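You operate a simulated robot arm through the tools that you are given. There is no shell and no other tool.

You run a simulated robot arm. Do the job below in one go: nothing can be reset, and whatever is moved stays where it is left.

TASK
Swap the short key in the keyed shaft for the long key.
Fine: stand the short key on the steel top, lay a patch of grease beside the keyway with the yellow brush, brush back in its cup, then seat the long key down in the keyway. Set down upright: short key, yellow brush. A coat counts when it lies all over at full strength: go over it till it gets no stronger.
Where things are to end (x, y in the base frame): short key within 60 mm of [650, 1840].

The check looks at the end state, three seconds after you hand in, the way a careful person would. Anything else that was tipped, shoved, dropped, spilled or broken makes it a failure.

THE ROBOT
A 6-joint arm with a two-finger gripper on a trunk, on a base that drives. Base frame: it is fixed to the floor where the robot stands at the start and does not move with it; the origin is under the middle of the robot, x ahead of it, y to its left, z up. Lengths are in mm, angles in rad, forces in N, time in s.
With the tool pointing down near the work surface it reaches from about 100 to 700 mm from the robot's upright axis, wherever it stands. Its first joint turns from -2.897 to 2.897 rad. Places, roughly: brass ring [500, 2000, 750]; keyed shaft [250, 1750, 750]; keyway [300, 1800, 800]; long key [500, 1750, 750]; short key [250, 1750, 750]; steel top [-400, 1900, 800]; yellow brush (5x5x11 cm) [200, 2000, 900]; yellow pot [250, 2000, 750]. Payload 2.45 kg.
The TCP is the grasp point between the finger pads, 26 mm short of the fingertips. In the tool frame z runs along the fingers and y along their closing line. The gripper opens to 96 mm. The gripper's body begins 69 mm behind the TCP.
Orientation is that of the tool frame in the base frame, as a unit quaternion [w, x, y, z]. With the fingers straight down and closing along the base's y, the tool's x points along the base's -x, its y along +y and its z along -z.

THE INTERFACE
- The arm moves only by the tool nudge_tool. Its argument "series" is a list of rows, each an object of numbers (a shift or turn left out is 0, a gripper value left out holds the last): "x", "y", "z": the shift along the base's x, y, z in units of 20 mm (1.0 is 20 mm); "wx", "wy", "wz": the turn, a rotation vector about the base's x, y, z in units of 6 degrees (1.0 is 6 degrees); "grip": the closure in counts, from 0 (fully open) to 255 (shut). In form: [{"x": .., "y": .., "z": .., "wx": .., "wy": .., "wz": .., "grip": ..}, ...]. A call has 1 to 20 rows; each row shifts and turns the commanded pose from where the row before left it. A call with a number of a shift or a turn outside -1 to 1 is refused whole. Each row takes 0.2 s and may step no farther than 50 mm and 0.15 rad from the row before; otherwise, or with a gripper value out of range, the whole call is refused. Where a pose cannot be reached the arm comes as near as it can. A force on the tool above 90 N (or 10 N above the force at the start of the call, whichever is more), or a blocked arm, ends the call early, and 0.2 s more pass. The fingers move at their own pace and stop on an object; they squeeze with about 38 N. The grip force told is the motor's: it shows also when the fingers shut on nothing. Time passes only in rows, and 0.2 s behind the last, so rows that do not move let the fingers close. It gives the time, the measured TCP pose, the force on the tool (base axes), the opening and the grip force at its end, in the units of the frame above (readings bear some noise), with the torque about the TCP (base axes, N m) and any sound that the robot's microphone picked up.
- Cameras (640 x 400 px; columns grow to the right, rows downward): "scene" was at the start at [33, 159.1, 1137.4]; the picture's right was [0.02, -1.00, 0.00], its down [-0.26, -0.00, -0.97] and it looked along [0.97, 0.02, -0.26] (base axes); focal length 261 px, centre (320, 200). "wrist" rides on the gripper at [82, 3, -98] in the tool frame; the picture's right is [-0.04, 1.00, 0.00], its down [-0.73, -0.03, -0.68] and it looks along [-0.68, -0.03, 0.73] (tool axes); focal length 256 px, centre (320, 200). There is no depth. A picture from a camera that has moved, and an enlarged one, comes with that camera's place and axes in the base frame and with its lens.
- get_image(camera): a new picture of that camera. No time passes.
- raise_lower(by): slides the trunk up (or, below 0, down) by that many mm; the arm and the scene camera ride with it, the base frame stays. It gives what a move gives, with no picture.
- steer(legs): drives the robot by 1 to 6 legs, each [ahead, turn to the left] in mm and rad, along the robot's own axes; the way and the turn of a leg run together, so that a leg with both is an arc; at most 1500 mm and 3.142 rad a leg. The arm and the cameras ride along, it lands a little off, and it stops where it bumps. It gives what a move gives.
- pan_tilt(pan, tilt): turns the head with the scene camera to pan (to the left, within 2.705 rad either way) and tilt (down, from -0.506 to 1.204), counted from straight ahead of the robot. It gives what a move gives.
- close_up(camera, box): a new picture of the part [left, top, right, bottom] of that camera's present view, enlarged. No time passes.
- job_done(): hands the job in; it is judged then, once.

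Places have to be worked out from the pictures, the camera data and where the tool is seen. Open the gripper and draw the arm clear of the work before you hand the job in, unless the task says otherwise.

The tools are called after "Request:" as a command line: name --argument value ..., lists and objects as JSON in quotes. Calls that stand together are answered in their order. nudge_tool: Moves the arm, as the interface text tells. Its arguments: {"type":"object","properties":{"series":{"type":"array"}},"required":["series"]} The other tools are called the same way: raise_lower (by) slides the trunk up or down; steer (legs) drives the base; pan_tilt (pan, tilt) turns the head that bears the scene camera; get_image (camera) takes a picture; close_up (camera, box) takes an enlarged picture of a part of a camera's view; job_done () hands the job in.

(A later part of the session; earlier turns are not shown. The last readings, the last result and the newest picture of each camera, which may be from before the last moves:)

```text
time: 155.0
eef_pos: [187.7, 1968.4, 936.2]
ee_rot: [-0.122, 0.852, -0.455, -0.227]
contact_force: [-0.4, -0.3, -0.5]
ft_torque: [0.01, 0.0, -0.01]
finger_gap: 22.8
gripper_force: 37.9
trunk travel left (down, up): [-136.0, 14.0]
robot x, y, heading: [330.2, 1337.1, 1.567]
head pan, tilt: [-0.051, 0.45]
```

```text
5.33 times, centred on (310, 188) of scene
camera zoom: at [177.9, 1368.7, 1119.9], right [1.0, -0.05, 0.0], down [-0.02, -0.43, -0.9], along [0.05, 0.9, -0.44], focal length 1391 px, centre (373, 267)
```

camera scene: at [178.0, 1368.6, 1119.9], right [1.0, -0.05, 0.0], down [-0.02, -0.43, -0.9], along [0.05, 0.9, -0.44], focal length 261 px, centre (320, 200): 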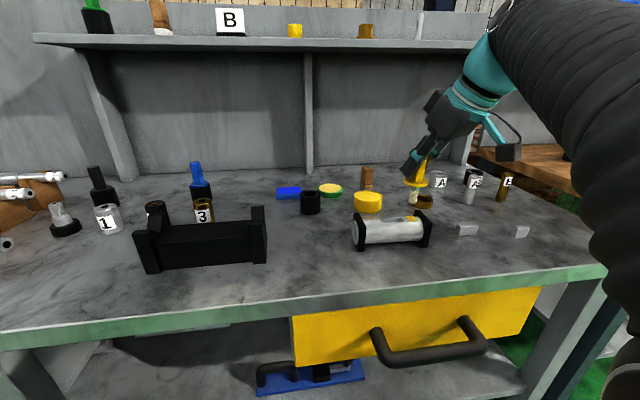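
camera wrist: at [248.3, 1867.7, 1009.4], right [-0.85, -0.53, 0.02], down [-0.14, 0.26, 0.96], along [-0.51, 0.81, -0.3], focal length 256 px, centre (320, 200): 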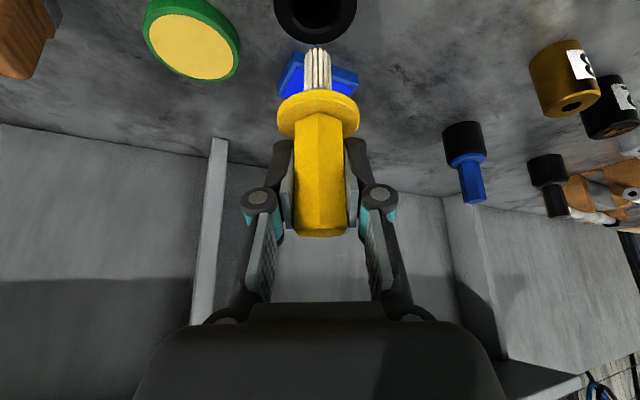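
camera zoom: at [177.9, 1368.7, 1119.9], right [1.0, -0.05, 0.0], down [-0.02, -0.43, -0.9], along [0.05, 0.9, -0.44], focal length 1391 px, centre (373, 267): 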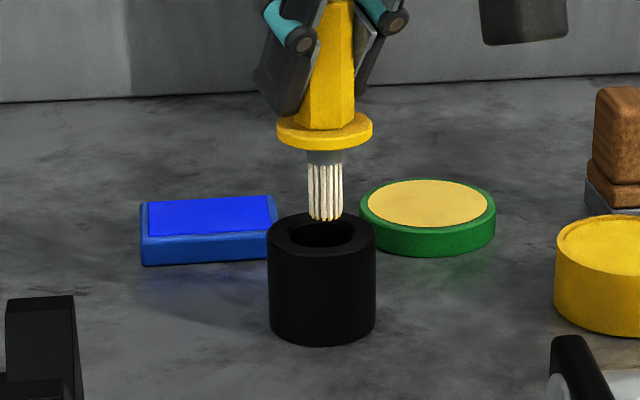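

Well aligned with the hole. I lower further into the cup.

Request:
nudge_tool --series '[{"x": -0.05, "z": -0.5}, {"z": -0.5}, {"z": -0.5}, {"z": -0.5}, {}]'

Request:
close_up --camera "scene" --box '[260, 150, 360, 225]'

```text
time: 156.2
eef_pos: [186.4, 1967.2, 896.2]
ee_rot: [-0.122, 0.852, -0.455, -0.228]
contact_force: [-1.1, 0.8, -1.0]
ft_torque: [0.03, 0.01, 0.0]
finger_gap: 22.4
gripper_force: 38.0
trunk travel left (down, up): [-136.0, 14.0]
robot x, y, heading: [333.7, 1336.8, 1.57]
head pan, tilt: [-0.051, 0.45]
```

```text
5.33 times, centred on (310, 188) of scene
camera zoom: at [177.9, 1368.6, 1119.9], right [1.0, -0.05, 0.0], down [-0.02, -0.43, -0.9], along [0.05, 0.9, -0.44], focal length 1391 px, centre (373, 267)
```

zoom: 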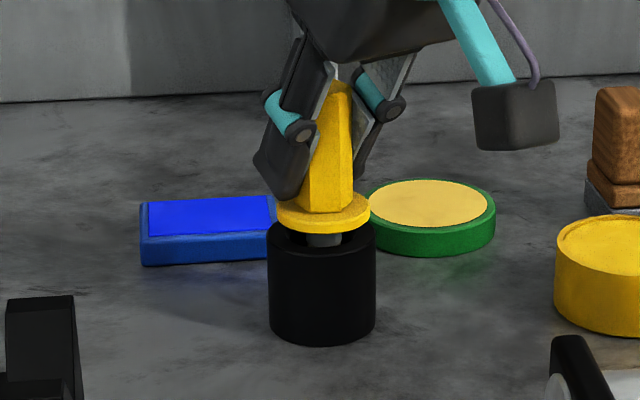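

Collar is still a few mm above the rim. I continue in small steps until contact.

Request:
nudge_tool --series '[{"z": -0.2}, {}]'

Request:
nudge_tool --series '[{"z": -0.1}, {}]'

Request:
nudge_tool --series '[{"z": -0.08}, {}]'

Request:
close_up --camera "scene" --box '[260, 150, 360, 225]'

```text
time: 156.8
eef_pos: [187.5, 1966.8, 892.3]
ee_rot: [-0.122, 0.853, -0.454, -0.228]
contact_force: [0.8, 0.8, 0.0]
ft_torque: [0.02, 0.0, 0.03]
finger_gap: 22.8
gripper_force: 37.9
trunk travel left (down, up): [-136.0, 14.0]
robot x, y, heading: [332.4, 1337.4, 1.569]
head pan, tilt: [-0.051, 0.45]
```

```text
time: 157.4
eef_pos: [185.9, 1967.6, 889.7]
ee_rot: [-0.123, 0.852, -0.455, -0.228]
contact_force: [-0.2, -0.4, 0.1]
ft_torque: [0.0, -0.04, 0.02]
finger_gap: 23.1
gripper_force: 38.2
trunk travel left (down, up): [-136.0, 14.0]
robot x, y, heading: [330.9, 1337.4, 1.569]
head pan, tilt: [-0.051, 0.45]
```

```text
time: 158.0
eef_pos: [186.4, 1967.9, 889.1]
ee_rot: [-0.122, 0.852, -0.455, -0.228]
contact_force: [0.0, 0.0, 0.3]
ft_torque: [0.02, 0.06, -0.05]
finger_gap: 22.8
gripper_force: 38.2
trunk travel left (down, up): [-136.0, 14.0]
robot x, y, heading: [330.9, 1337.1, 1.567]
head pan, tilt: [-0.051, 0.45]
```

```text
5.33 times, centred on (310, 188) of scene
camera zoom: at [177.9, 1368.6, 1119.9], right [1.0, -0.05, 0.0], down [-0.02, -0.43, -0.9], along [0.05, 0.9, -0.44], focal length 1391 px, centre (373, 267)
```

zoom: 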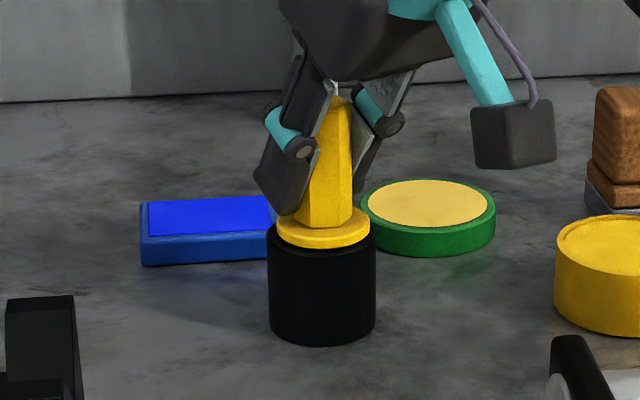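

Nearly seated. A few more small steps to feel the stop.

Request:
nudge_tool --series '[{"z": -0.05}, {}]'

Request:
nudge_tool --series '[{"z": -0.05}, {}]'

Request:
nudge_tool --series '[{"z": -0.05}, {}]'

```text
time: 158.6
eef_pos: [187.4, 1968.1, 888.6]
ee_rot: [-0.122, 0.852, -0.454, -0.229]
contact_force: [-0.2, 0.2, 1.4]
ft_torque: [-0.01, 0.02, -0.01]
finger_gap: 22.9
gripper_force: 37.7
trunk travel left (down, up): [-136.0, 14.0]
robot x, y, heading: [330.0, 1334.8, 1.565]
head pan, tilt: [-0.051, 0.45]
```

```text
time: 159.2
eef_pos: [186.4, 1965.8, 888.4]
ee_rot: [-0.123, 0.852, -0.454, -0.229]
contact_force: [1.1, 1.9, 9.1]
ft_torque: [-0.06, -0.02, -0.01]
finger_gap: 22.7
gripper_force: 38.5
trunk travel left (down, up): [-136.0, 14.0]
robot x, y, heading: [328.3, 1335.7, 1.566]
head pan, tilt: [-0.051, 0.45]
```

```text
time: 159.8
eef_pos: [187.0, 1966.9, 888.0]
ee_rot: [-0.122, 0.853, -0.453, -0.23]
contact_force: [-1.7, 4.8, 16.5]
ft_torque: [0.12, 0.06, 0.04]
finger_gap: 22.7
gripper_force: 37.7
trunk travel left (down, up): [-136.0, 14.0]
robot x, y, heading: [328.7, 1336.6, 1.563]
head pan, tilt: [-0.051, 0.45]
```

Seated (16 N). I relieve the load slightly, open, and retreat along the tool axis.

Request:
nudge_tool --series '[{"z": 0.05}, {"grip": 185}, {"grip": 165}, {"grip": 120}, {"grip": 80}, {}]'

Request:
nudge_tool --series '[{"x": 0.14, "y": -0.21, "z": 0.433}, {"x": 0.275, "y": -0.416, "z": 0.866}, {"x": 0.275, "y": -0.416, "z": 0.866}, {"x": 0.275, "y": -0.416, "z": 0.866}, {}]'

Request:
close_up --camera "scene" --box '[260, 130, 380, 225]'

Request:
get_image --camera "wrist"

```text
time: 161.2
eef_pos: [187.2, 1967.5, 888.6]
ee_rot: [-0.122, 0.852, -0.455, -0.228]
contact_force: [-0.8, 0.0, -0.5]
ft_torque: [0.02, 0.0, -0.02]
finger_gap: 65.7
gripper_force: 0.0
trunk travel left (down, up): [-136.0, 14.0]
robot x, y, heading: [331.7, 1337.0, 1.57]
head pan, tilt: [-0.051, 0.45]
```

```text
time: 162.4
eef_pos: [206.2, 1938.4, 948.2]
ee_rot: [-0.122, 0.852, -0.454, -0.228]
contact_force: [-0.1, 0.0, -0.9]
ft_torque: [0.0, 0.03, -0.05]
finger_gap: 65.7
gripper_force: 0.0
trunk travel left (down, up): [-136.0, 14.0]
robot x, y, heading: [333.5, 1337.0, 1.569]
head pan, tilt: [-0.051, 0.45]
```

```text
4.21 times, centred on (320, 178) of scene
camera zoom: at [177.9, 1368.6, 1119.9], right [1.0, -0.05, 0.0], down [-0.02, -0.43, -0.9], along [0.05, 0.9, -0.44], focal length 1098 px, centre (320, 295)
```

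zoom: 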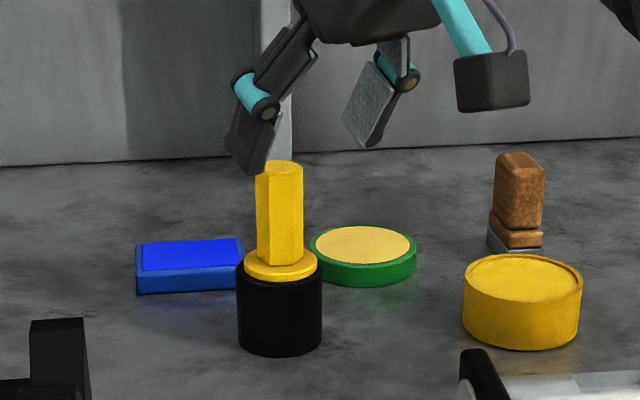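

```text
taken
camera wrist: at [269.8, 1837.3, 992.8], right [-0.85, -0.53, 0.02], down [-0.14, 0.26, 0.95], along [-0.51, 0.81, -0.3], focal length 256 px, centre (320, 200)
```

wrist: 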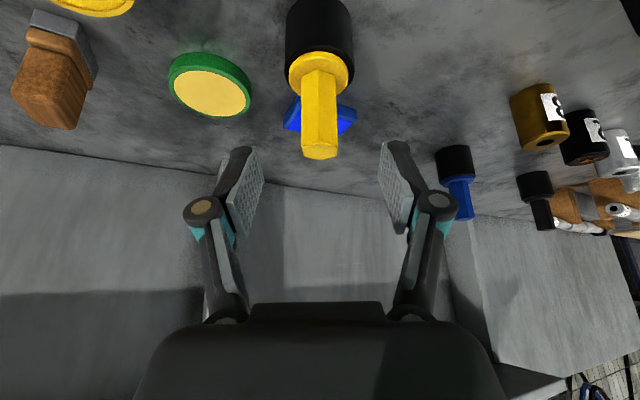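

The brush stands upright in its cup. I back away, take out the tilt, and rotate the gripper back to close across the key thickness.

Request:
nudge_tool --series '[{"x": 0.5, "y": -1}, {"x": 0.5, "y": -1}, {"x": 0.5, "y": -1}, {"x": 0.5, "y": -1}, {"x": 0.5, "y": -1}, {"x": 0.5, "y": -1}, {"x": 0.5, "y": -1}, {"wx": -0.831, "wy": -0.556}, {"wx": -0.831, "wy": -0.556}, {"wx": -0.831, "wy": -0.556}, {"wx": -0.831, "wy": -0.556}, {"wx": -0.831, "wy": -0.556}, {}]'

Request:
nudge_tool --series '[{"wz": -1}, {"wz": -1}, {"wz": -1}, {"wz": -1}, {"wz": -1}, {"wz": -1}, {"wz": -1}, {"wz": -1}, {"wz": -1}, {"wz": -1}, {"wz": -1}, {"wz": -1}, {"wz": -1}, {"wz": -1}, {"wz": -1}, {"wz": -1}, {"wz": -1}, {"wz": -1}, {"wz": -1}, {"wz": -1}]'

Request:
get_image --camera "wrist"

Request:
get_image --camera "scene"

```text
time: 165.2
eef_pos: [276.7, 1797.6, 946.8]
ee_rot: [0.001, 0.883, -0.47, 0.001]
contact_force: [0.3, 0.0, -0.5]
ft_torque: [0.01, -0.01, 0.02]
finger_gap: 65.7
gripper_force: 0.0
trunk travel left (down, up): [-136.0, 14.0]
robot x, y, heading: [328.9, 1337.8, 1.565]
head pan, tilt: [-0.051, 0.45]
```

```text
time: 169.4
eef_pos: [277.3, 1799.2, 948.7]
ee_rot: [0.0, -0.033, 0.999, 0.0]
contact_force: [0.0, 0.0, 0.2]
ft_torque: [0.03, 0.0, -0.01]
finger_gap: 65.8
gripper_force: 0.0
trunk travel left (down, up): [-136.0, 14.0]
robot x, y, heading: [334.5, 1336.5, 1.568]
head pan, tilt: [-0.051, 0.45]
```

```text
taken
camera wrist: at [194.5, 1797.0, 1045.8], right [-0.03, 1.0, 0.0], down [0.73, 0.02, 0.68], along [0.68, 0.02, -0.73], focal length 256 px, centre (320, 200)
```

wrist: 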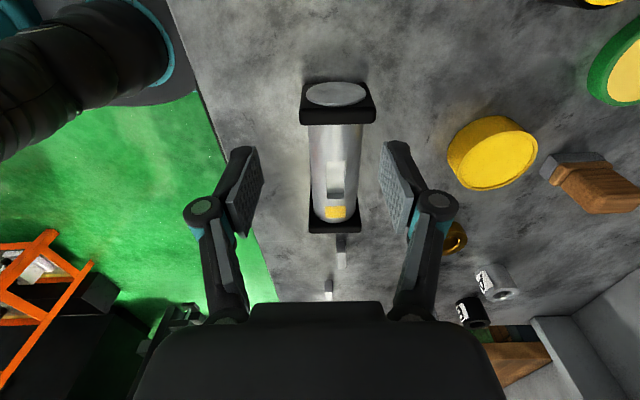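

```text
taken
camera scene: at [178.0, 1368.6, 1119.9], right [1.0, -0.05, 0.0], down [-0.02, -0.43, -0.9], along [0.05, 0.9, -0.44], focal length 261 px, centre (320, 200)
```

scene: 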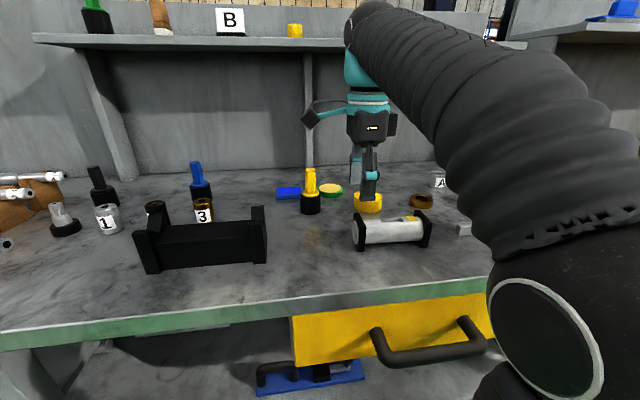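

Good orientation. I move over the long key (≈526,1841) and take a look to measure it.

Request:
nudge_tool --series '[{"x": 1, "y": 0.2}, {"x": 1, "y": 0.2}, {"x": 1, "y": 0.2}, {"x": 1, "y": 0.2}, {"x": 1, "y": 0.2}, {"x": 1, "y": 0.2}, {"x": 1, "y": 0.2}, {"x": 1, "y": 0.2}, {"x": 1, "y": 0.2}, {"x": 1, "y": 0.2}, {"x": 1}, {"x": 1}, {"x": 0.4, "z": -0.8}, {"z": -0.8}, {"z": -0.8}, {}]'

Request:
get_image --camera "wrist"

Request:
close_up --camera "wrist" --box '[250, 50, 410, 210]'

```text
time: 172.8
eef_pos: [524.4, 1839.3, 899.8]
ee_rot: [0.0, -0.034, 0.999, -0.001]
contact_force: [-0.2, 0.0, 1.2]
ft_torque: [0.01, -0.02, -0.02]
finger_gap: 65.9
gripper_force: 0.0
trunk travel left (down, up): [-136.0, 14.0]
robot x, y, heading: [331.4, 1335.6, 1.568]
head pan, tilt: [-0.051, 0.45]
```

```text
taken
camera wrist: at [442.3, 1837.2, 996.8], right [-0.03, 1.0, 0.0], down [0.73, 0.02, 0.68], along [0.68, 0.02, -0.73], focal length 256 px, centre (320, 200)
```

wrist: 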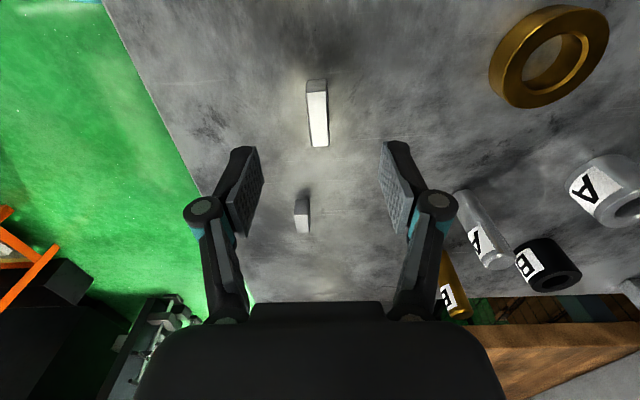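

```text
2.50 times, centred on (330, 130) of wrist
camera zoom: at [442.3, 1837.2, 996.8], right [-0.03, 1.0, 0.0], down [0.73, 0.02, 0.68], along [0.68, 0.02, -0.73], focal length 640 px, centre (295, 375)
```

zoom: 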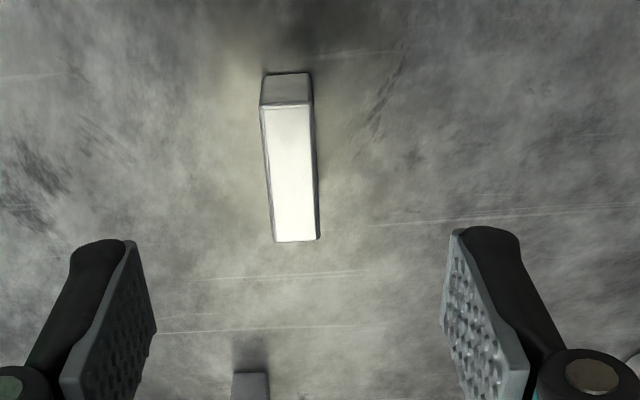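

Long key centre ≈(527,1838), yaw slightly more than the tool's. I fine-align and descend so the fingertips sit ~12 mm above the table, then part-close.

Request:
nudge_tool --series '[{"x": 0.125, "y": -0.09, "wz": 0.19}, {"z": -0.8}, {"z": -0.8}, {"z": -0.8}, {"z": -0.64}, {"grip": 175}, {}, {}]'

Request:
get_image --camera "wrist"

Request:
close_up --camera "wrist" --box '[240, 90, 400, 230]'

```text
time: 174.6
eef_pos: [528.8, 1836.9, 839.7]
ee_rot: [0.0, -0.044, 0.999, 0.0]
contact_force: [-0.3, -0.3, -0.7]
ft_torque: [0.01, 0.0, -0.01]
finger_gap: 30.2
gripper_force: 0.1
trunk travel left (down, up): [-136.0, 14.0]
robot x, y, heading: [331.2, 1336.9, 1.565]
head pan, tilt: [-0.051, 0.45]
```

```text
taken
camera wrist: at [445.3, 1833.4, 937.3], right [-0.05, 1.0, 0.0], down [0.73, 0.04, 0.68], along [0.68, 0.03, -0.73], focal length 256 px, centre (320, 200)
```

wrist: 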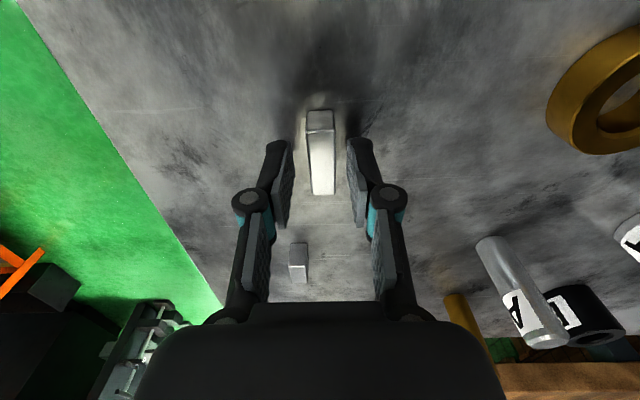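

```text
2.86 times, centred on (320, 160) of wrist
camera zoom: at [445.3, 1833.4, 937.3], right [-0.05, 1.0, 0.0], down [0.73, 0.04, 0.68], along [0.68, 0.03, -0.73], focal length 731 px, centre (320, 314)
```

zoom: 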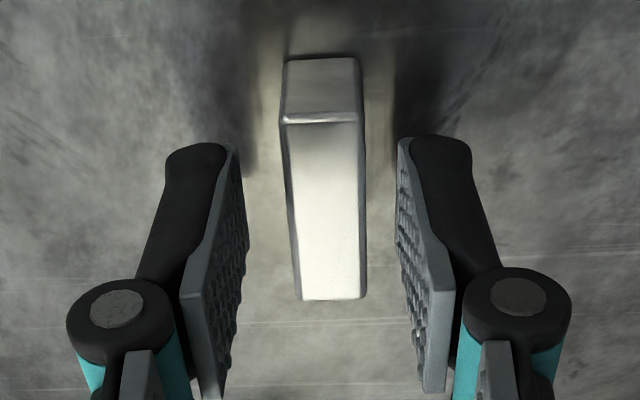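

Key is centred between the pads (x centre ≈527.5 vs TCP ≈527.2). I lower 1.3 mm more and close.

Request:
nudge_tool --series '[{"z": -0.065}, {"grip": 200}, {"grip": 225}, {"grip": 255}, {}, {}]'

Request:
close_up --camera "wrist" --box '[240, 90, 400, 230]'

```text
time: 176.0
eef_pos: [527.3, 1836.5, 837.4]
ee_rot: [0.0, -0.044, 0.999, 0.001]
contact_force: [0.0, 0.8, 0.9]
ft_torque: [-0.01, -0.03, -0.01]
finger_gap: 14.3
gripper_force: 38.2
trunk travel left (down, up): [-136.0, 14.0]
robot x, y, heading: [332.2, 1333.5, 1.569]
head pan, tilt: [-0.051, 0.45]
```

```text
2.86 times, centred on (320, 160) of wrist
camera zoom: at [445.3, 1833.6, 935.7], right [-0.05, 1.0, 0.0], down [0.73, 0.04, 0.68], along [0.68, 0.03, -0.73], focal length 731 px, centre (320, 314)
```

zoom: 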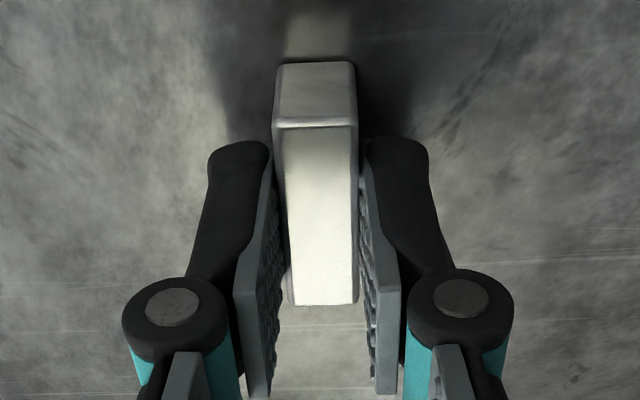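

Gripped at 14.3 mm. I lift, undo the small yaw, and carry the key to just left of the pocket so I can see both key and pocket with the wrist camera.

Request:
nudge_tool --series '[{"z": 0.5}, {"z": 1}, {"z": 1}, {"z": 1}, {"z": 1, "wz": -0.19}, {"x": -1, "y": -0.1}, {"x": -1, "y": -0.1}, {"x": -1, "y": -0.1}, {"x": -1, "y": -0.1}, {"x": -1, "y": -0.1}, {"x": -1, "y": -0.1}, {"x": -1, "y": -0.1}, {"x": -1, "y": -0.1}, {"x": -1, "y": -0.1}, {"x": -1, "y": -0.1}, {"x": -1, "y": -0.1}, {"x": -1, "y": -0.1}, {}]'

Request:
get_image --camera "wrist"

Request:
close_up --camera "wrist" --box '[250, 100, 410, 260]'

Request:
close_up --camera "scene" --box '[330, 150, 450, 250]'

```text
time: 179.8
eef_pos: [286.2, 1813.7, 926.6]
ee_rot: [-0.001, -0.034, 0.999, 0.0]
contact_force: [-0.1, -0.6, -1.5]
ft_torque: [0.02, 0.0, 0.01]
finger_gap: 14.5
gripper_force: 38.0
trunk travel left (down, up): [-136.0, 14.0]
robot x, y, heading: [335.1, 1335.1, 1.564]
head pan, tilt: [-0.051, 0.45]
```

```text
taken
camera wrist: at [204.7, 1812.7, 1024.6], right [-0.03, 1.0, 0.0], down [0.73, 0.02, 0.68], along [0.68, 0.02, -0.73], focal length 256 px, centre (320, 200)
```

wrist: 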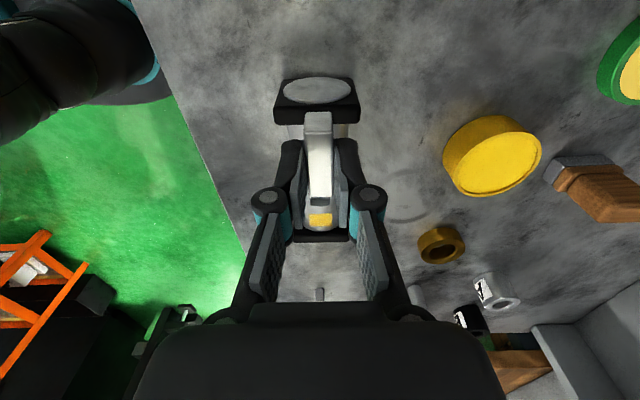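

```text
2.50 times, centred on (330, 180) of wrist
camera zoom: at [204.7, 1812.7, 1024.6], right [-0.03, 1.0, 0.0], down [0.73, 0.02, 0.68], along [0.68, 0.02, -0.73], focal length 640 px, centre (295, 250)
```

zoom: 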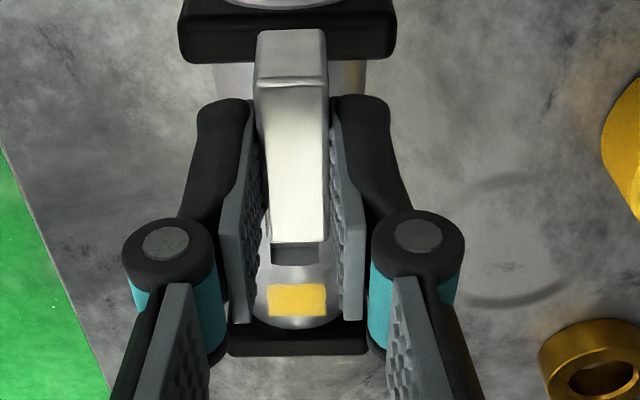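

```text
4.00 times, centred on (390, 200) of scene
camera zoom: at [178.0, 1368.6, 1119.9], right [1.0, -0.05, 0.0], down [-0.02, -0.43, -0.9], along [0.05, 0.9, -0.44], focal length 1043 px, centre (40, 200)
```

zoom: 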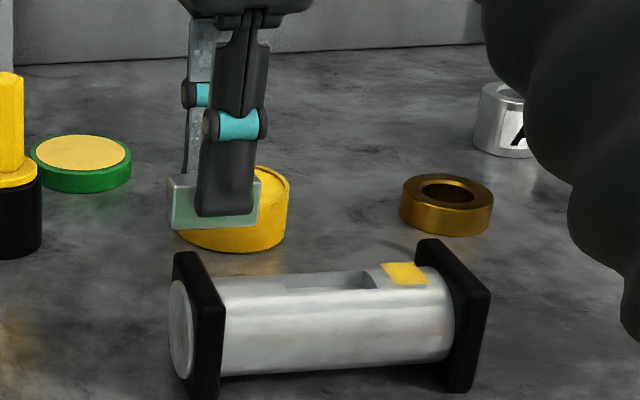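

Pocket spans x≈325–371.5 (centre ≈347.7). I move the key right over it, matching the recorded grip pose of the short key, and lower to ~6 mm above the shaft to check.

Request:
nudge_tool --series '[{"x": 1}, {"x": 1}, {"x": 1}, {"x": 0.035, "y": 0.015}, {"z": -0.5}, {"z": -0.5}, {"z": -0.5}, {}]'

Request:
get_image --camera "wrist"

Request:
close_up --camera "wrist" --box '[260, 90, 380, 210]'

Request:
close_up --camera "scene" --box '[350, 180, 430, 240]'

```text
time: 181.6
eef_pos: [349.2, 1812.8, 898.1]
ee_rot: [0.0, -0.035, 0.999, 0.0]
contact_force: [0.1, -0.1, -1.8]
ft_torque: [-0.01, 0.01, -0.02]
finger_gap: 14.1
gripper_force: 37.9
trunk travel left (down, up): [-136.0, 14.0]
robot x, y, heading: [330.2, 1338.0, 1.578]
head pan, tilt: [-0.051, 0.45]
```

```text
taken
camera wrist: at [266.4, 1811.9, 995.2], right [-0.03, 1.0, 0.0], down [0.73, 0.02, 0.68], along [0.68, 0.02, -0.73], focal length 256 px, centre (320, 200)
```

wrist: 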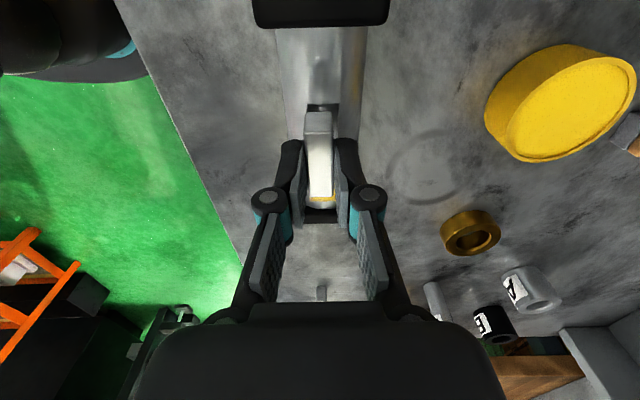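

```text
3.33 times, centred on (320, 150) of wrist
camera zoom: at [266.4, 1811.9, 995.2], right [-0.03, 1.0, 0.0], down [0.73, 0.02, 0.68], along [0.68, 0.02, -0.73], focal length 853 px, centre (320, 367)
```

zoom: 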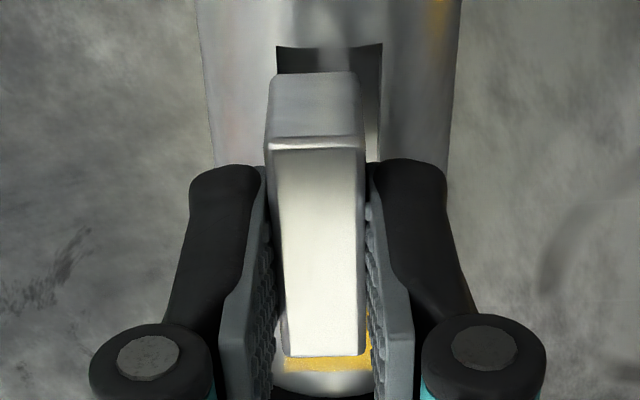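

```text
6.67 times, centred on (390, 210) of scene
camera zoom: at [178.0, 1368.6, 1119.9], right [1.0, -0.05, 0.0], down [-0.02, -0.43, -0.9], along [0.05, 0.9, -0.44], focal length 1739 px, centre (-147, 133)
```

zoom: 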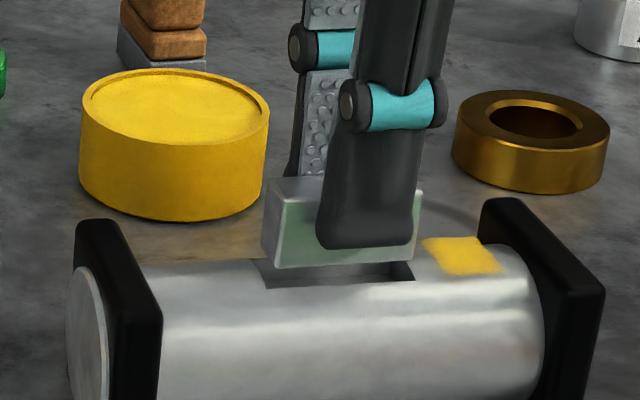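

In the wrist view the key sits ≈2 mm too far −y relative to the pocket, while x gaps look even. I shift +2 mm in y and re-measure.

Request:
nudge_tool --series '[{"y": 0.1}, {}, {}]'

Request:
close_up --camera "wrist" --box '[280, 90, 360, 150]'

Request:
close_up --camera "wrist" --box '[260, 90, 380, 210]'

```text
time: 182.4
eef_pos: [347.8, 1815.5, 897.5]
ee_rot: [0.0, -0.035, 0.999, 0.0]
contact_force: [-0.1, 0.3, -0.7]
ft_torque: [-0.03, 0.01, 0.0]
finger_gap: 14.4
gripper_force: 38.4
trunk travel left (down, up): [-136.0, 14.0]
robot x, y, heading: [331.8, 1336.0, 1.569]
head pan, tilt: [-0.051, 0.45]
```

```text
6.67 times, centred on (320, 120) of wrist
camera zoom: at [266.1, 1813.7, 995.5], right [-0.03, 1.0, 0.0], down [0.73, 0.02, 0.68], along [0.68, 0.02, -0.73], focal length 1707 px, centre (320, 733)
```

zoom: 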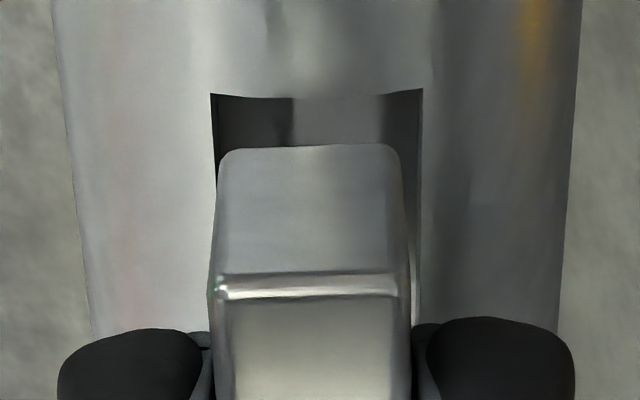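

```text
3.33 times, centred on (320, 150) of wrist
camera zoom: at [266.1, 1813.7, 995.5], right [-0.03, 1.0, 0.0], down [0.73, 0.02, 0.68], along [0.68, 0.02, -0.73], focal length 853 px, centre (320, 367)
```

zoom: 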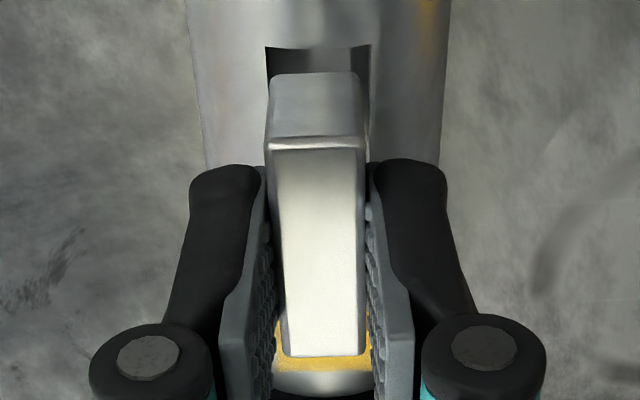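

Now within ≈0.6 mm. I nudge +0.6 mm and lower toward the pocket mouth, watching forces.

Request:
nudge_tool --series '[{"y": 0.03}, {"z": -0.25}, {}]'

Request:
nudge_tool --series '[{"z": -0.1}, {}]'

Request:
nudge_tool --series '[{"z": -0.08}, {}]'

Request:
close_up --camera "wrist" --box '[280, 90, 360, 150]'

Request:
close_up --camera "scene" --box '[350, 180, 430, 240]'

```text
time: 183.2
eef_pos: [348.3, 1815.4, 890.6]
ee_rot: [0.0, -0.035, 0.999, 0.0]
contact_force: [-0.3, 0.9, -1.0]
ft_torque: [-0.01, -0.02, 0.05]
finger_gap: 14.5
gripper_force: 37.6
trunk travel left (down, up): [-136.0, 14.0]
robot x, y, heading: [332.8, 1337.7, 1.569]
head pan, tilt: [-0.051, 0.45]
```

```text
time: 183.8
eef_pos: [346.9, 1816.0, 891.7]
ee_rot: [0.0, -0.034, 0.999, 0.0]
contact_force: [-0.6, 0.0, -1.8]
ft_torque: [0.01, -0.04, -0.01]
finger_gap: 14.3
gripper_force: 37.8
trunk travel left (down, up): [-136.0, 14.0]
robot x, y, heading: [329.7, 1337.9, 1.567]
head pan, tilt: [-0.051, 0.45]
```

```text
time: 184.4
eef_pos: [348.9, 1814.7, 888.4]
ee_rot: [0.0, -0.034, 0.999, 0.001]
contact_force: [-0.1, -0.1, -1.0]
ft_torque: [-0.02, -0.01, -0.01]
finger_gap: 14.1
gripper_force: 37.9
trunk travel left (down, up): [-136.0, 14.0]
robot x, y, heading: [330.7, 1336.4, 1.569]
head pan, tilt: [-0.051, 0.45]
```

```text
6.67 times, centred on (320, 120) of wrist
camera zoom: at [266.2, 1813.8, 986.9], right [-0.03, 1.0, 0.0], down [0.73, 0.02, 0.68], along [0.68, 0.02, -0.73], focal length 1707 px, centre (320, 733)
```

zoom: 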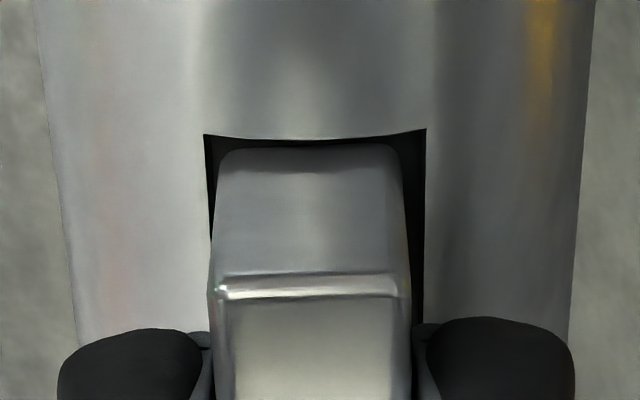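

```text
6.67 times, centred on (390, 210) of scene
camera zoom: at [178.0, 1368.6, 1119.9], right [1.0, -0.05, 0.0], down [-0.02, -0.43, -0.9], along [0.05, 0.9, -0.44], focal length 1739 px, centre (-147, 133)
```

zoom: 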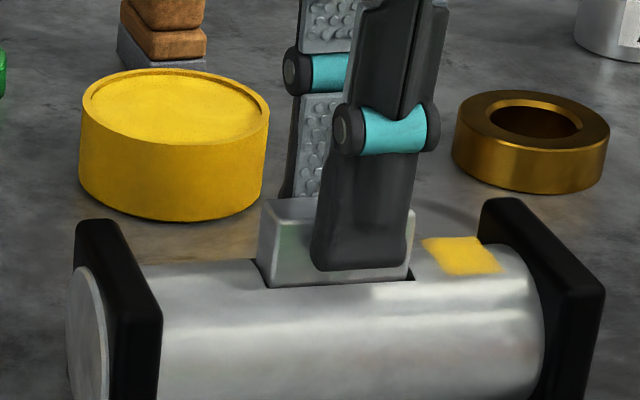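

The key is entering the pocket mouth with visible clearance all around. I add +0.5 mm y and continue down in small steps.

Request:
nudge_tool --series '[{"y": 0.025}, {"z": -0.08}, {}]'

Request:
nudge_tool --series '[{"z": -0.08}, {}]'

Request:
nudge_tool --series '[{"z": -0.06}, {}]'

Request:
close_up --camera "wrist" --box '[280, 90, 360, 150]'

Request:
close_up --camera "scene" --box '[350, 180, 430, 240]'

```text
time: 185.2
eef_pos: [348.0, 1816.3, 887.8]
ee_rot: [0.0, -0.035, 0.999, 0.0]
contact_force: [-1.4, -1.1, -1.2]
ft_torque: [0.01, -0.01, -0.03]
finger_gap: 14.3
gripper_force: 38.0
trunk travel left (down, up): [-136.0, 14.0]
robot x, y, heading: [331.1, 1335.6, 1.567]
head pan, tilt: [-0.051, 0.45]
```

```text
time: 185.8
eef_pos: [347.2, 1816.9, 883.5]
ee_rot: [-0.001, -0.034, 0.999, 0.0]
contact_force: [-0.3, 0.9, -1.0]
ft_torque: [0.02, -0.01, 0.0]
finger_gap: 14.4
gripper_force: 37.9
trunk travel left (down, up): [-136.0, 14.0]
robot x, y, heading: [331.7, 1337.6, 1.568]
head pan, tilt: [-0.051, 0.45]
```

```text
time: 186.4
eef_pos: [346.7, 1817.8, 883.8]
ee_rot: [0.0, -0.035, 0.999, 0.001]
contact_force: [1.1, 0.2, -0.7]
ft_torque: [-0.02, 0.02, -0.02]
finger_gap: 14.5
gripper_force: 37.9
trunk travel left (down, up): [-136.0, 14.0]
robot x, y, heading: [329.7, 1339.4, 1.57]
head pan, tilt: [-0.051, 0.45]
```

```text
6.67 times, centred on (320, 120) of wrist
camera zoom: at [265.6, 1814.2, 982.5], right [-0.03, 1.0, 0.0], down [0.73, 0.02, 0.68], along [0.68, 0.02, -0.73], focal length 1707 px, centre (320, 733)
```

zoom: 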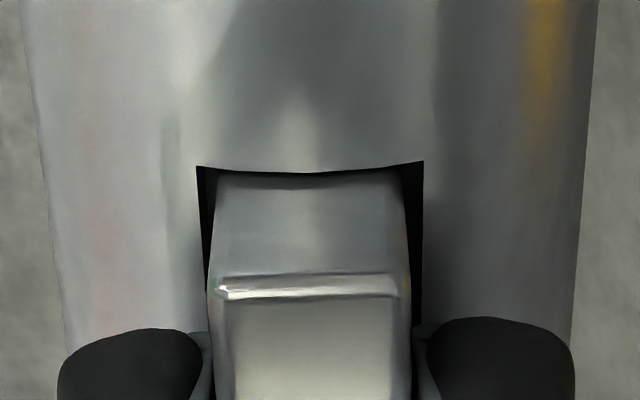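

```text
6.67 times, centred on (390, 210) of scene
camera zoom: at [178.0, 1368.6, 1119.9], right [1.0, -0.05, 0.0], down [-0.02, -0.43, -0.9], along [0.05, 0.9, -0.44], focal length 1739 px, centre (-147, 133)
```

zoom: 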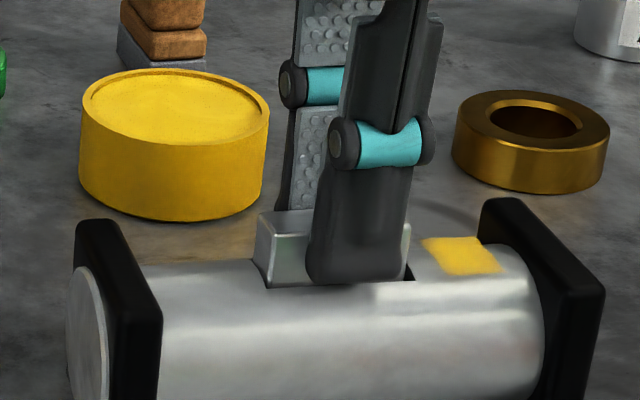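

The key is well inside the pocket without force. I continue to the floor with 1 mm steps.

Request:
nudge_tool --series '[{"z": -0.05}, {}]'

Request:
nudge_tool --series '[{"z": -0.05}, {}]'

Request:
nudge_tool --series '[{"z": -0.05}, {}]'

```text
time: 187.0
eef_pos: [347.7, 1816.1, 882.7]
ee_rot: [0.0, -0.034, 0.999, 0.0]
contact_force: [-1.4, 0.4, -1.3]
ft_torque: [0.01, 0.01, 0.0]
finger_gap: 14.1
gripper_force: 37.5
trunk travel left (down, up): [-136.0, 14.0]
robot x, y, heading: [329.6, 1336.9, 1.566]
head pan, tilt: [-0.051, 0.45]
```

```text
time: 187.6
eef_pos: [347.6, 1816.1, 881.9]
ee_rot: [0.0, -0.033, 0.999, 0.0]
contact_force: [0.2, -0.3, -1.1]
ft_torque: [0.03, -0.02, -0.01]
finger_gap: 14.2
gripper_force: 38.0
trunk travel left (down, up): [-136.0, 14.0]
robot x, y, heading: [329.8, 1337.6, 1.568]
head pan, tilt: [-0.051, 0.45]
```

```text
time: 188.2
eef_pos: [347.3, 1815.0, 881.9]
ee_rot: [0.0, -0.034, 0.999, 0.001]
contact_force: [0.0, -0.5, 10.2]
ft_torque: [0.0, -0.01, 0.03]
finger_gap: 14.3
gripper_force: 37.9
trunk travel left (down, up): [-136.0, 14.0]
robot x, y, heading: [330.8, 1334.5, 1.566]
head pan, tilt: [-0.051, 0.45]
```

Bottom contact (10 N, no torque). I check the view before releasing.

Request:
close_up --camera "scene" --box '[350, 180, 430, 240]'

Request:
close_up --camera "wrist" --box '[260, 90, 380, 210]'

```text
6.67 times, centred on (390, 210) of scene
camera zoom: at [178.0, 1368.2, 1120.0], right [1.0, -0.05, 0.0], down [-0.02, -0.43, -0.9], along [0.05, 0.9, -0.43], focal length 1739 px, centre (-147, 133)
```

zoom: 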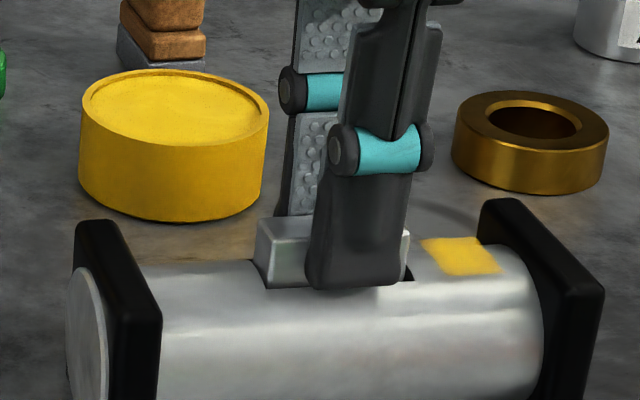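

```text
3.33 times, centred on (320, 150) of wrist
camera zoom: at [265.8, 1814.1, 980.6], right [-0.03, 1.0, 0.0], down [0.73, 0.02, 0.68], along [0.68, 0.02, -0.73], focal length 853 px, centre (320, 367)
```

zoom: 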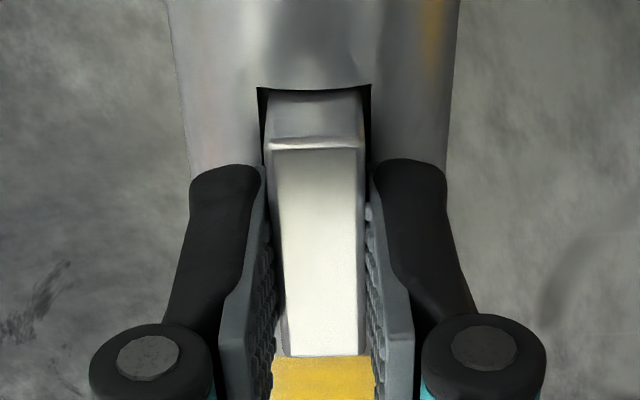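

Looks seated straight in the pocket. I press lightly once more to confirm it goes no deeper, relieve, then open and lift away.

Request:
nudge_tool --series '[{"z": -0.04}, {}]'

Request:
nudge_tool --series '[{"z": 0.06}, {"grip": 225}, {"grip": 205}, {"grip": 180}, {"grip": 140}, {}]'

Request:
nudge_tool --series '[{"z": 0.3}, {"z": 0.7}, {"z": 1}, {"z": 1}, {}]'

Request:
close_up --camera "scene" --box '[350, 180, 430, 240]'

Request:
close_up --camera "wrist" --box '[240, 30, 400, 210]'

```text
time: 188.8
eef_pos: [347.3, 1814.8, 881.8]
ee_rot: [0.0, -0.033, 0.999, 0.002]
contact_force: [0.0, 8.7, 29.3]
ft_torque: [0.24, 0.06, -0.06]
finger_gap: 14.2
gripper_force: 38.6
trunk travel left (down, up): [-136.0, 14.0]
robot x, y, heading: [333.0, 1338.6, 1.566]
head pan, tilt: [-0.051, 0.45]
```

```text
time: 190.2
eef_pos: [347.0, 1815.6, 881.2]
ee_rot: [0.0, -0.034, 0.999, 0.0]
contact_force: [0.7, -0.5, 0.2]
ft_torque: [-0.01, 0.0, 0.03]
finger_gap: 43.4
gripper_force: 0.0
trunk travel left (down, up): [-136.0, 14.0]
robot x, y, heading: [331.6, 1330.5, 1.565]
head pan, tilt: [-0.051, 0.45]
```

```text
time: 191.4
eef_pos: [349.2, 1816.4, 941.3]
ee_rot: [0.0, -0.034, 0.999, 0.0]
contact_force: [0.7, 0.5, 0.7]
ft_torque: [-0.01, 0.01, 0.02]
finger_gap: 43.4
gripper_force: 0.0
trunk travel left (down, up): [-136.0, 14.0]
robot x, y, heading: [331.4, 1336.8, 1.567]
head pan, tilt: [-0.051, 0.45]
```

```text
6.67 times, centred on (390, 210) of scene
camera zoom: at [178.0, 1368.6, 1119.9], right [1.0, -0.05, 0.0], down [-0.02, -0.43, -0.9], along [0.05, 0.9, -0.44], focal length 1739 px, centre (-147, 133)
```

zoom: 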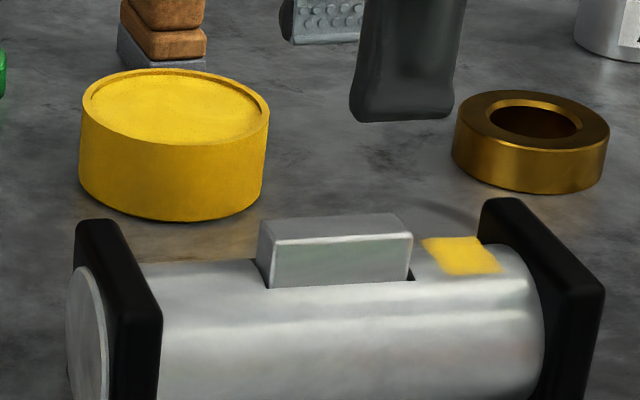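

```text
2.22 times, centred on (320, 120) of wrist
camera zoom: at [266.1, 1815.2, 1040.0], right [-0.03, 1.0, 0.0], down [0.73, 0.02, 0.68], along [0.68, 0.02, -0.73], focal length 569 px, centre (320, 378)
```

zoom: 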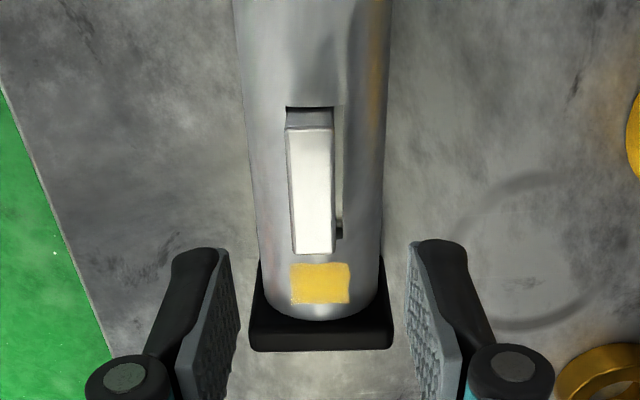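

The long key is seated (top ≈866, level). One corner of the grease patch looks slightly paler here, so I zoom in on it.

Request:
close_up --camera "wrist" --box '[305, 140, 335, 172]'

Request:
close_up --camera "scene" --box '[402, 209, 426, 227]'

```text
12.50 times, centred on (320, 156) of wrist
camera zoom: at [266.1, 1815.2, 1040.0], right [-0.03, 1.0, 0.0], down [0.73, 0.02, 0.68], along [0.68, 0.02, -0.73], focal length 3200 px, centre (320, 750)
```

zoom: 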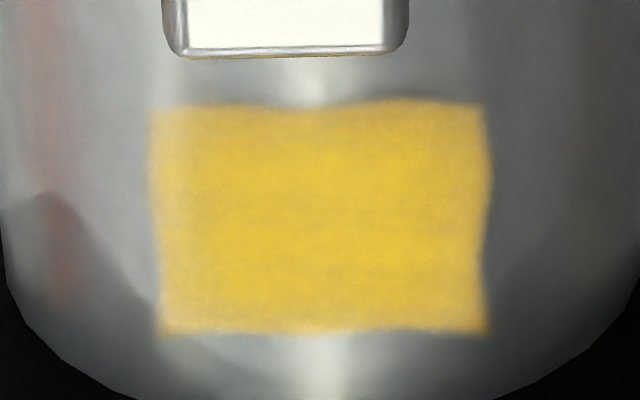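

```text
16.00 times, centred on (414, 218) of scene
camera zoom: at [178.0, 1368.6, 1119.9], right [1.0, -0.05, 0.0], down [-0.02, -0.43, -0.9], along [0.05, 0.9, -0.44], focal length 4173 px, centre (-1184, -88)
```

zoom: 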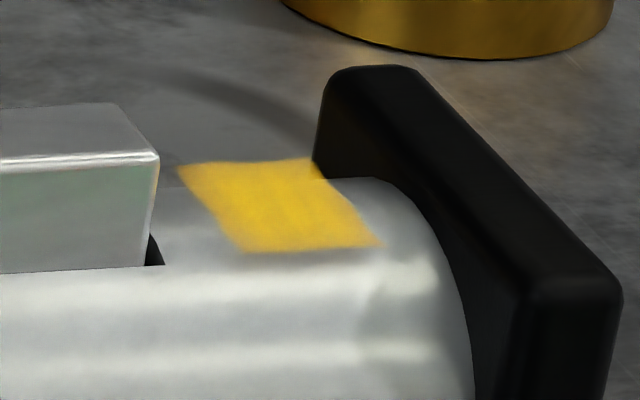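

To judge the coat properly I bring the wrist camera nearer to the patch (gripper stays above key height).

Request:
nudge_tool --series '[{"x": 1, "grip": 60}, {"x": 1, "z": -0.8}, {"z": -0.8}, {}]'

Request:
close_up --camera "wrist" --box '[290, 70, 350, 130]'

Request:
get_image --camera "wrist"

```text
time: 192.4
eef_pos: [386.5, 1818.1, 908.9]
ee_rot: [0.0, -0.034, 0.999, 0.0]
contact_force: [0.4, 0.1, 0.3]
ft_torque: [-0.01, -0.02, 0.05]
finger_gap: 73.5
gripper_force: 0.0
trunk travel left (down, up): [-136.0, 14.0]
robot x, y, heading: [329.9, 1338.1, 1.566]
head pan, tilt: [-0.051, 0.45]
```

```text
6.67 times, centred on (320, 100) of wrist
camera zoom: at [304.9, 1815.6, 1006.6], right [-0.03, 1.0, 0.0], down [0.73, 0.02, 0.68], along [0.68, 0.02, -0.73], focal length 1707 px, centre (320, 867)
```

zoom: 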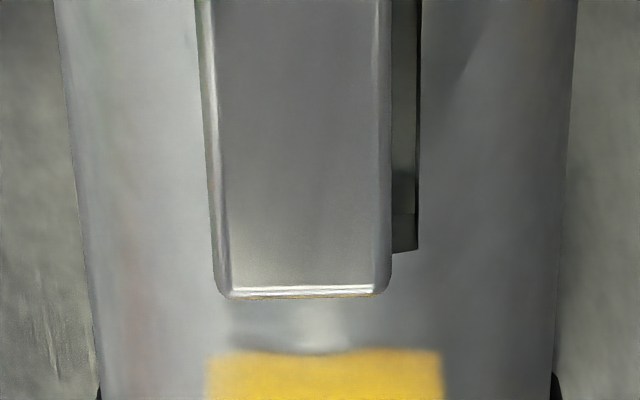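

```text
taken
camera wrist: at [304.9, 1815.6, 1006.6], right [-0.03, 1.0, 0.0], down [0.73, 0.02, 0.68], along [0.68, 0.02, -0.73], focal length 256 px, centre (320, 200)
```

wrist: 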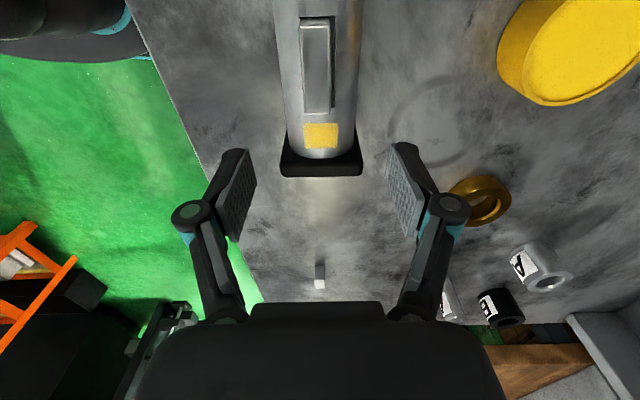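

Request:
close_up --camera "wrist" --box '[300, 115, 342, 155]'

Request:
close_up --camera "wrist" --box '[270, 5, 370, 100]'

```text
10.00 times, centred on (321, 135) of wrist
camera zoom: at [304.9, 1815.6, 1006.6], right [-0.03, 1.0, 0.0], down [0.73, 0.02, 0.68], along [0.68, 0.02, -0.73], focal length 2560 px, centre (310, 850)
```

zoom: 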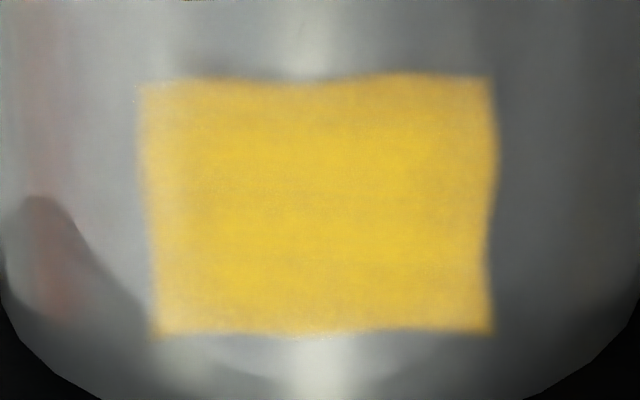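

```text
4.21 times, centred on (320, 52) of wrist
camera zoom: at [304.9, 1815.6, 1006.6], right [-0.03, 1.0, 0.0], down [0.73, 0.02, 0.68], along [0.68, 0.02, -0.73], focal length 1078 px, centre (320, 821)
```

zoom: 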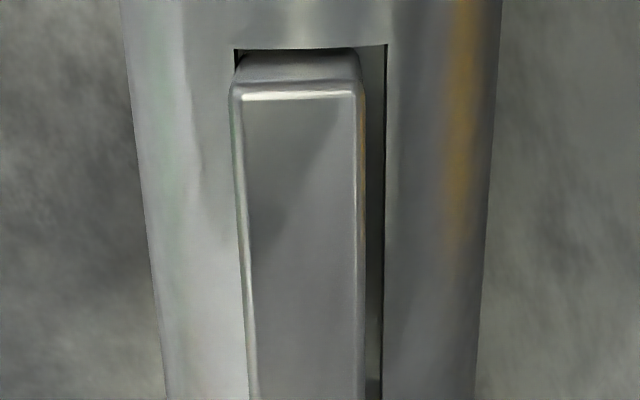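

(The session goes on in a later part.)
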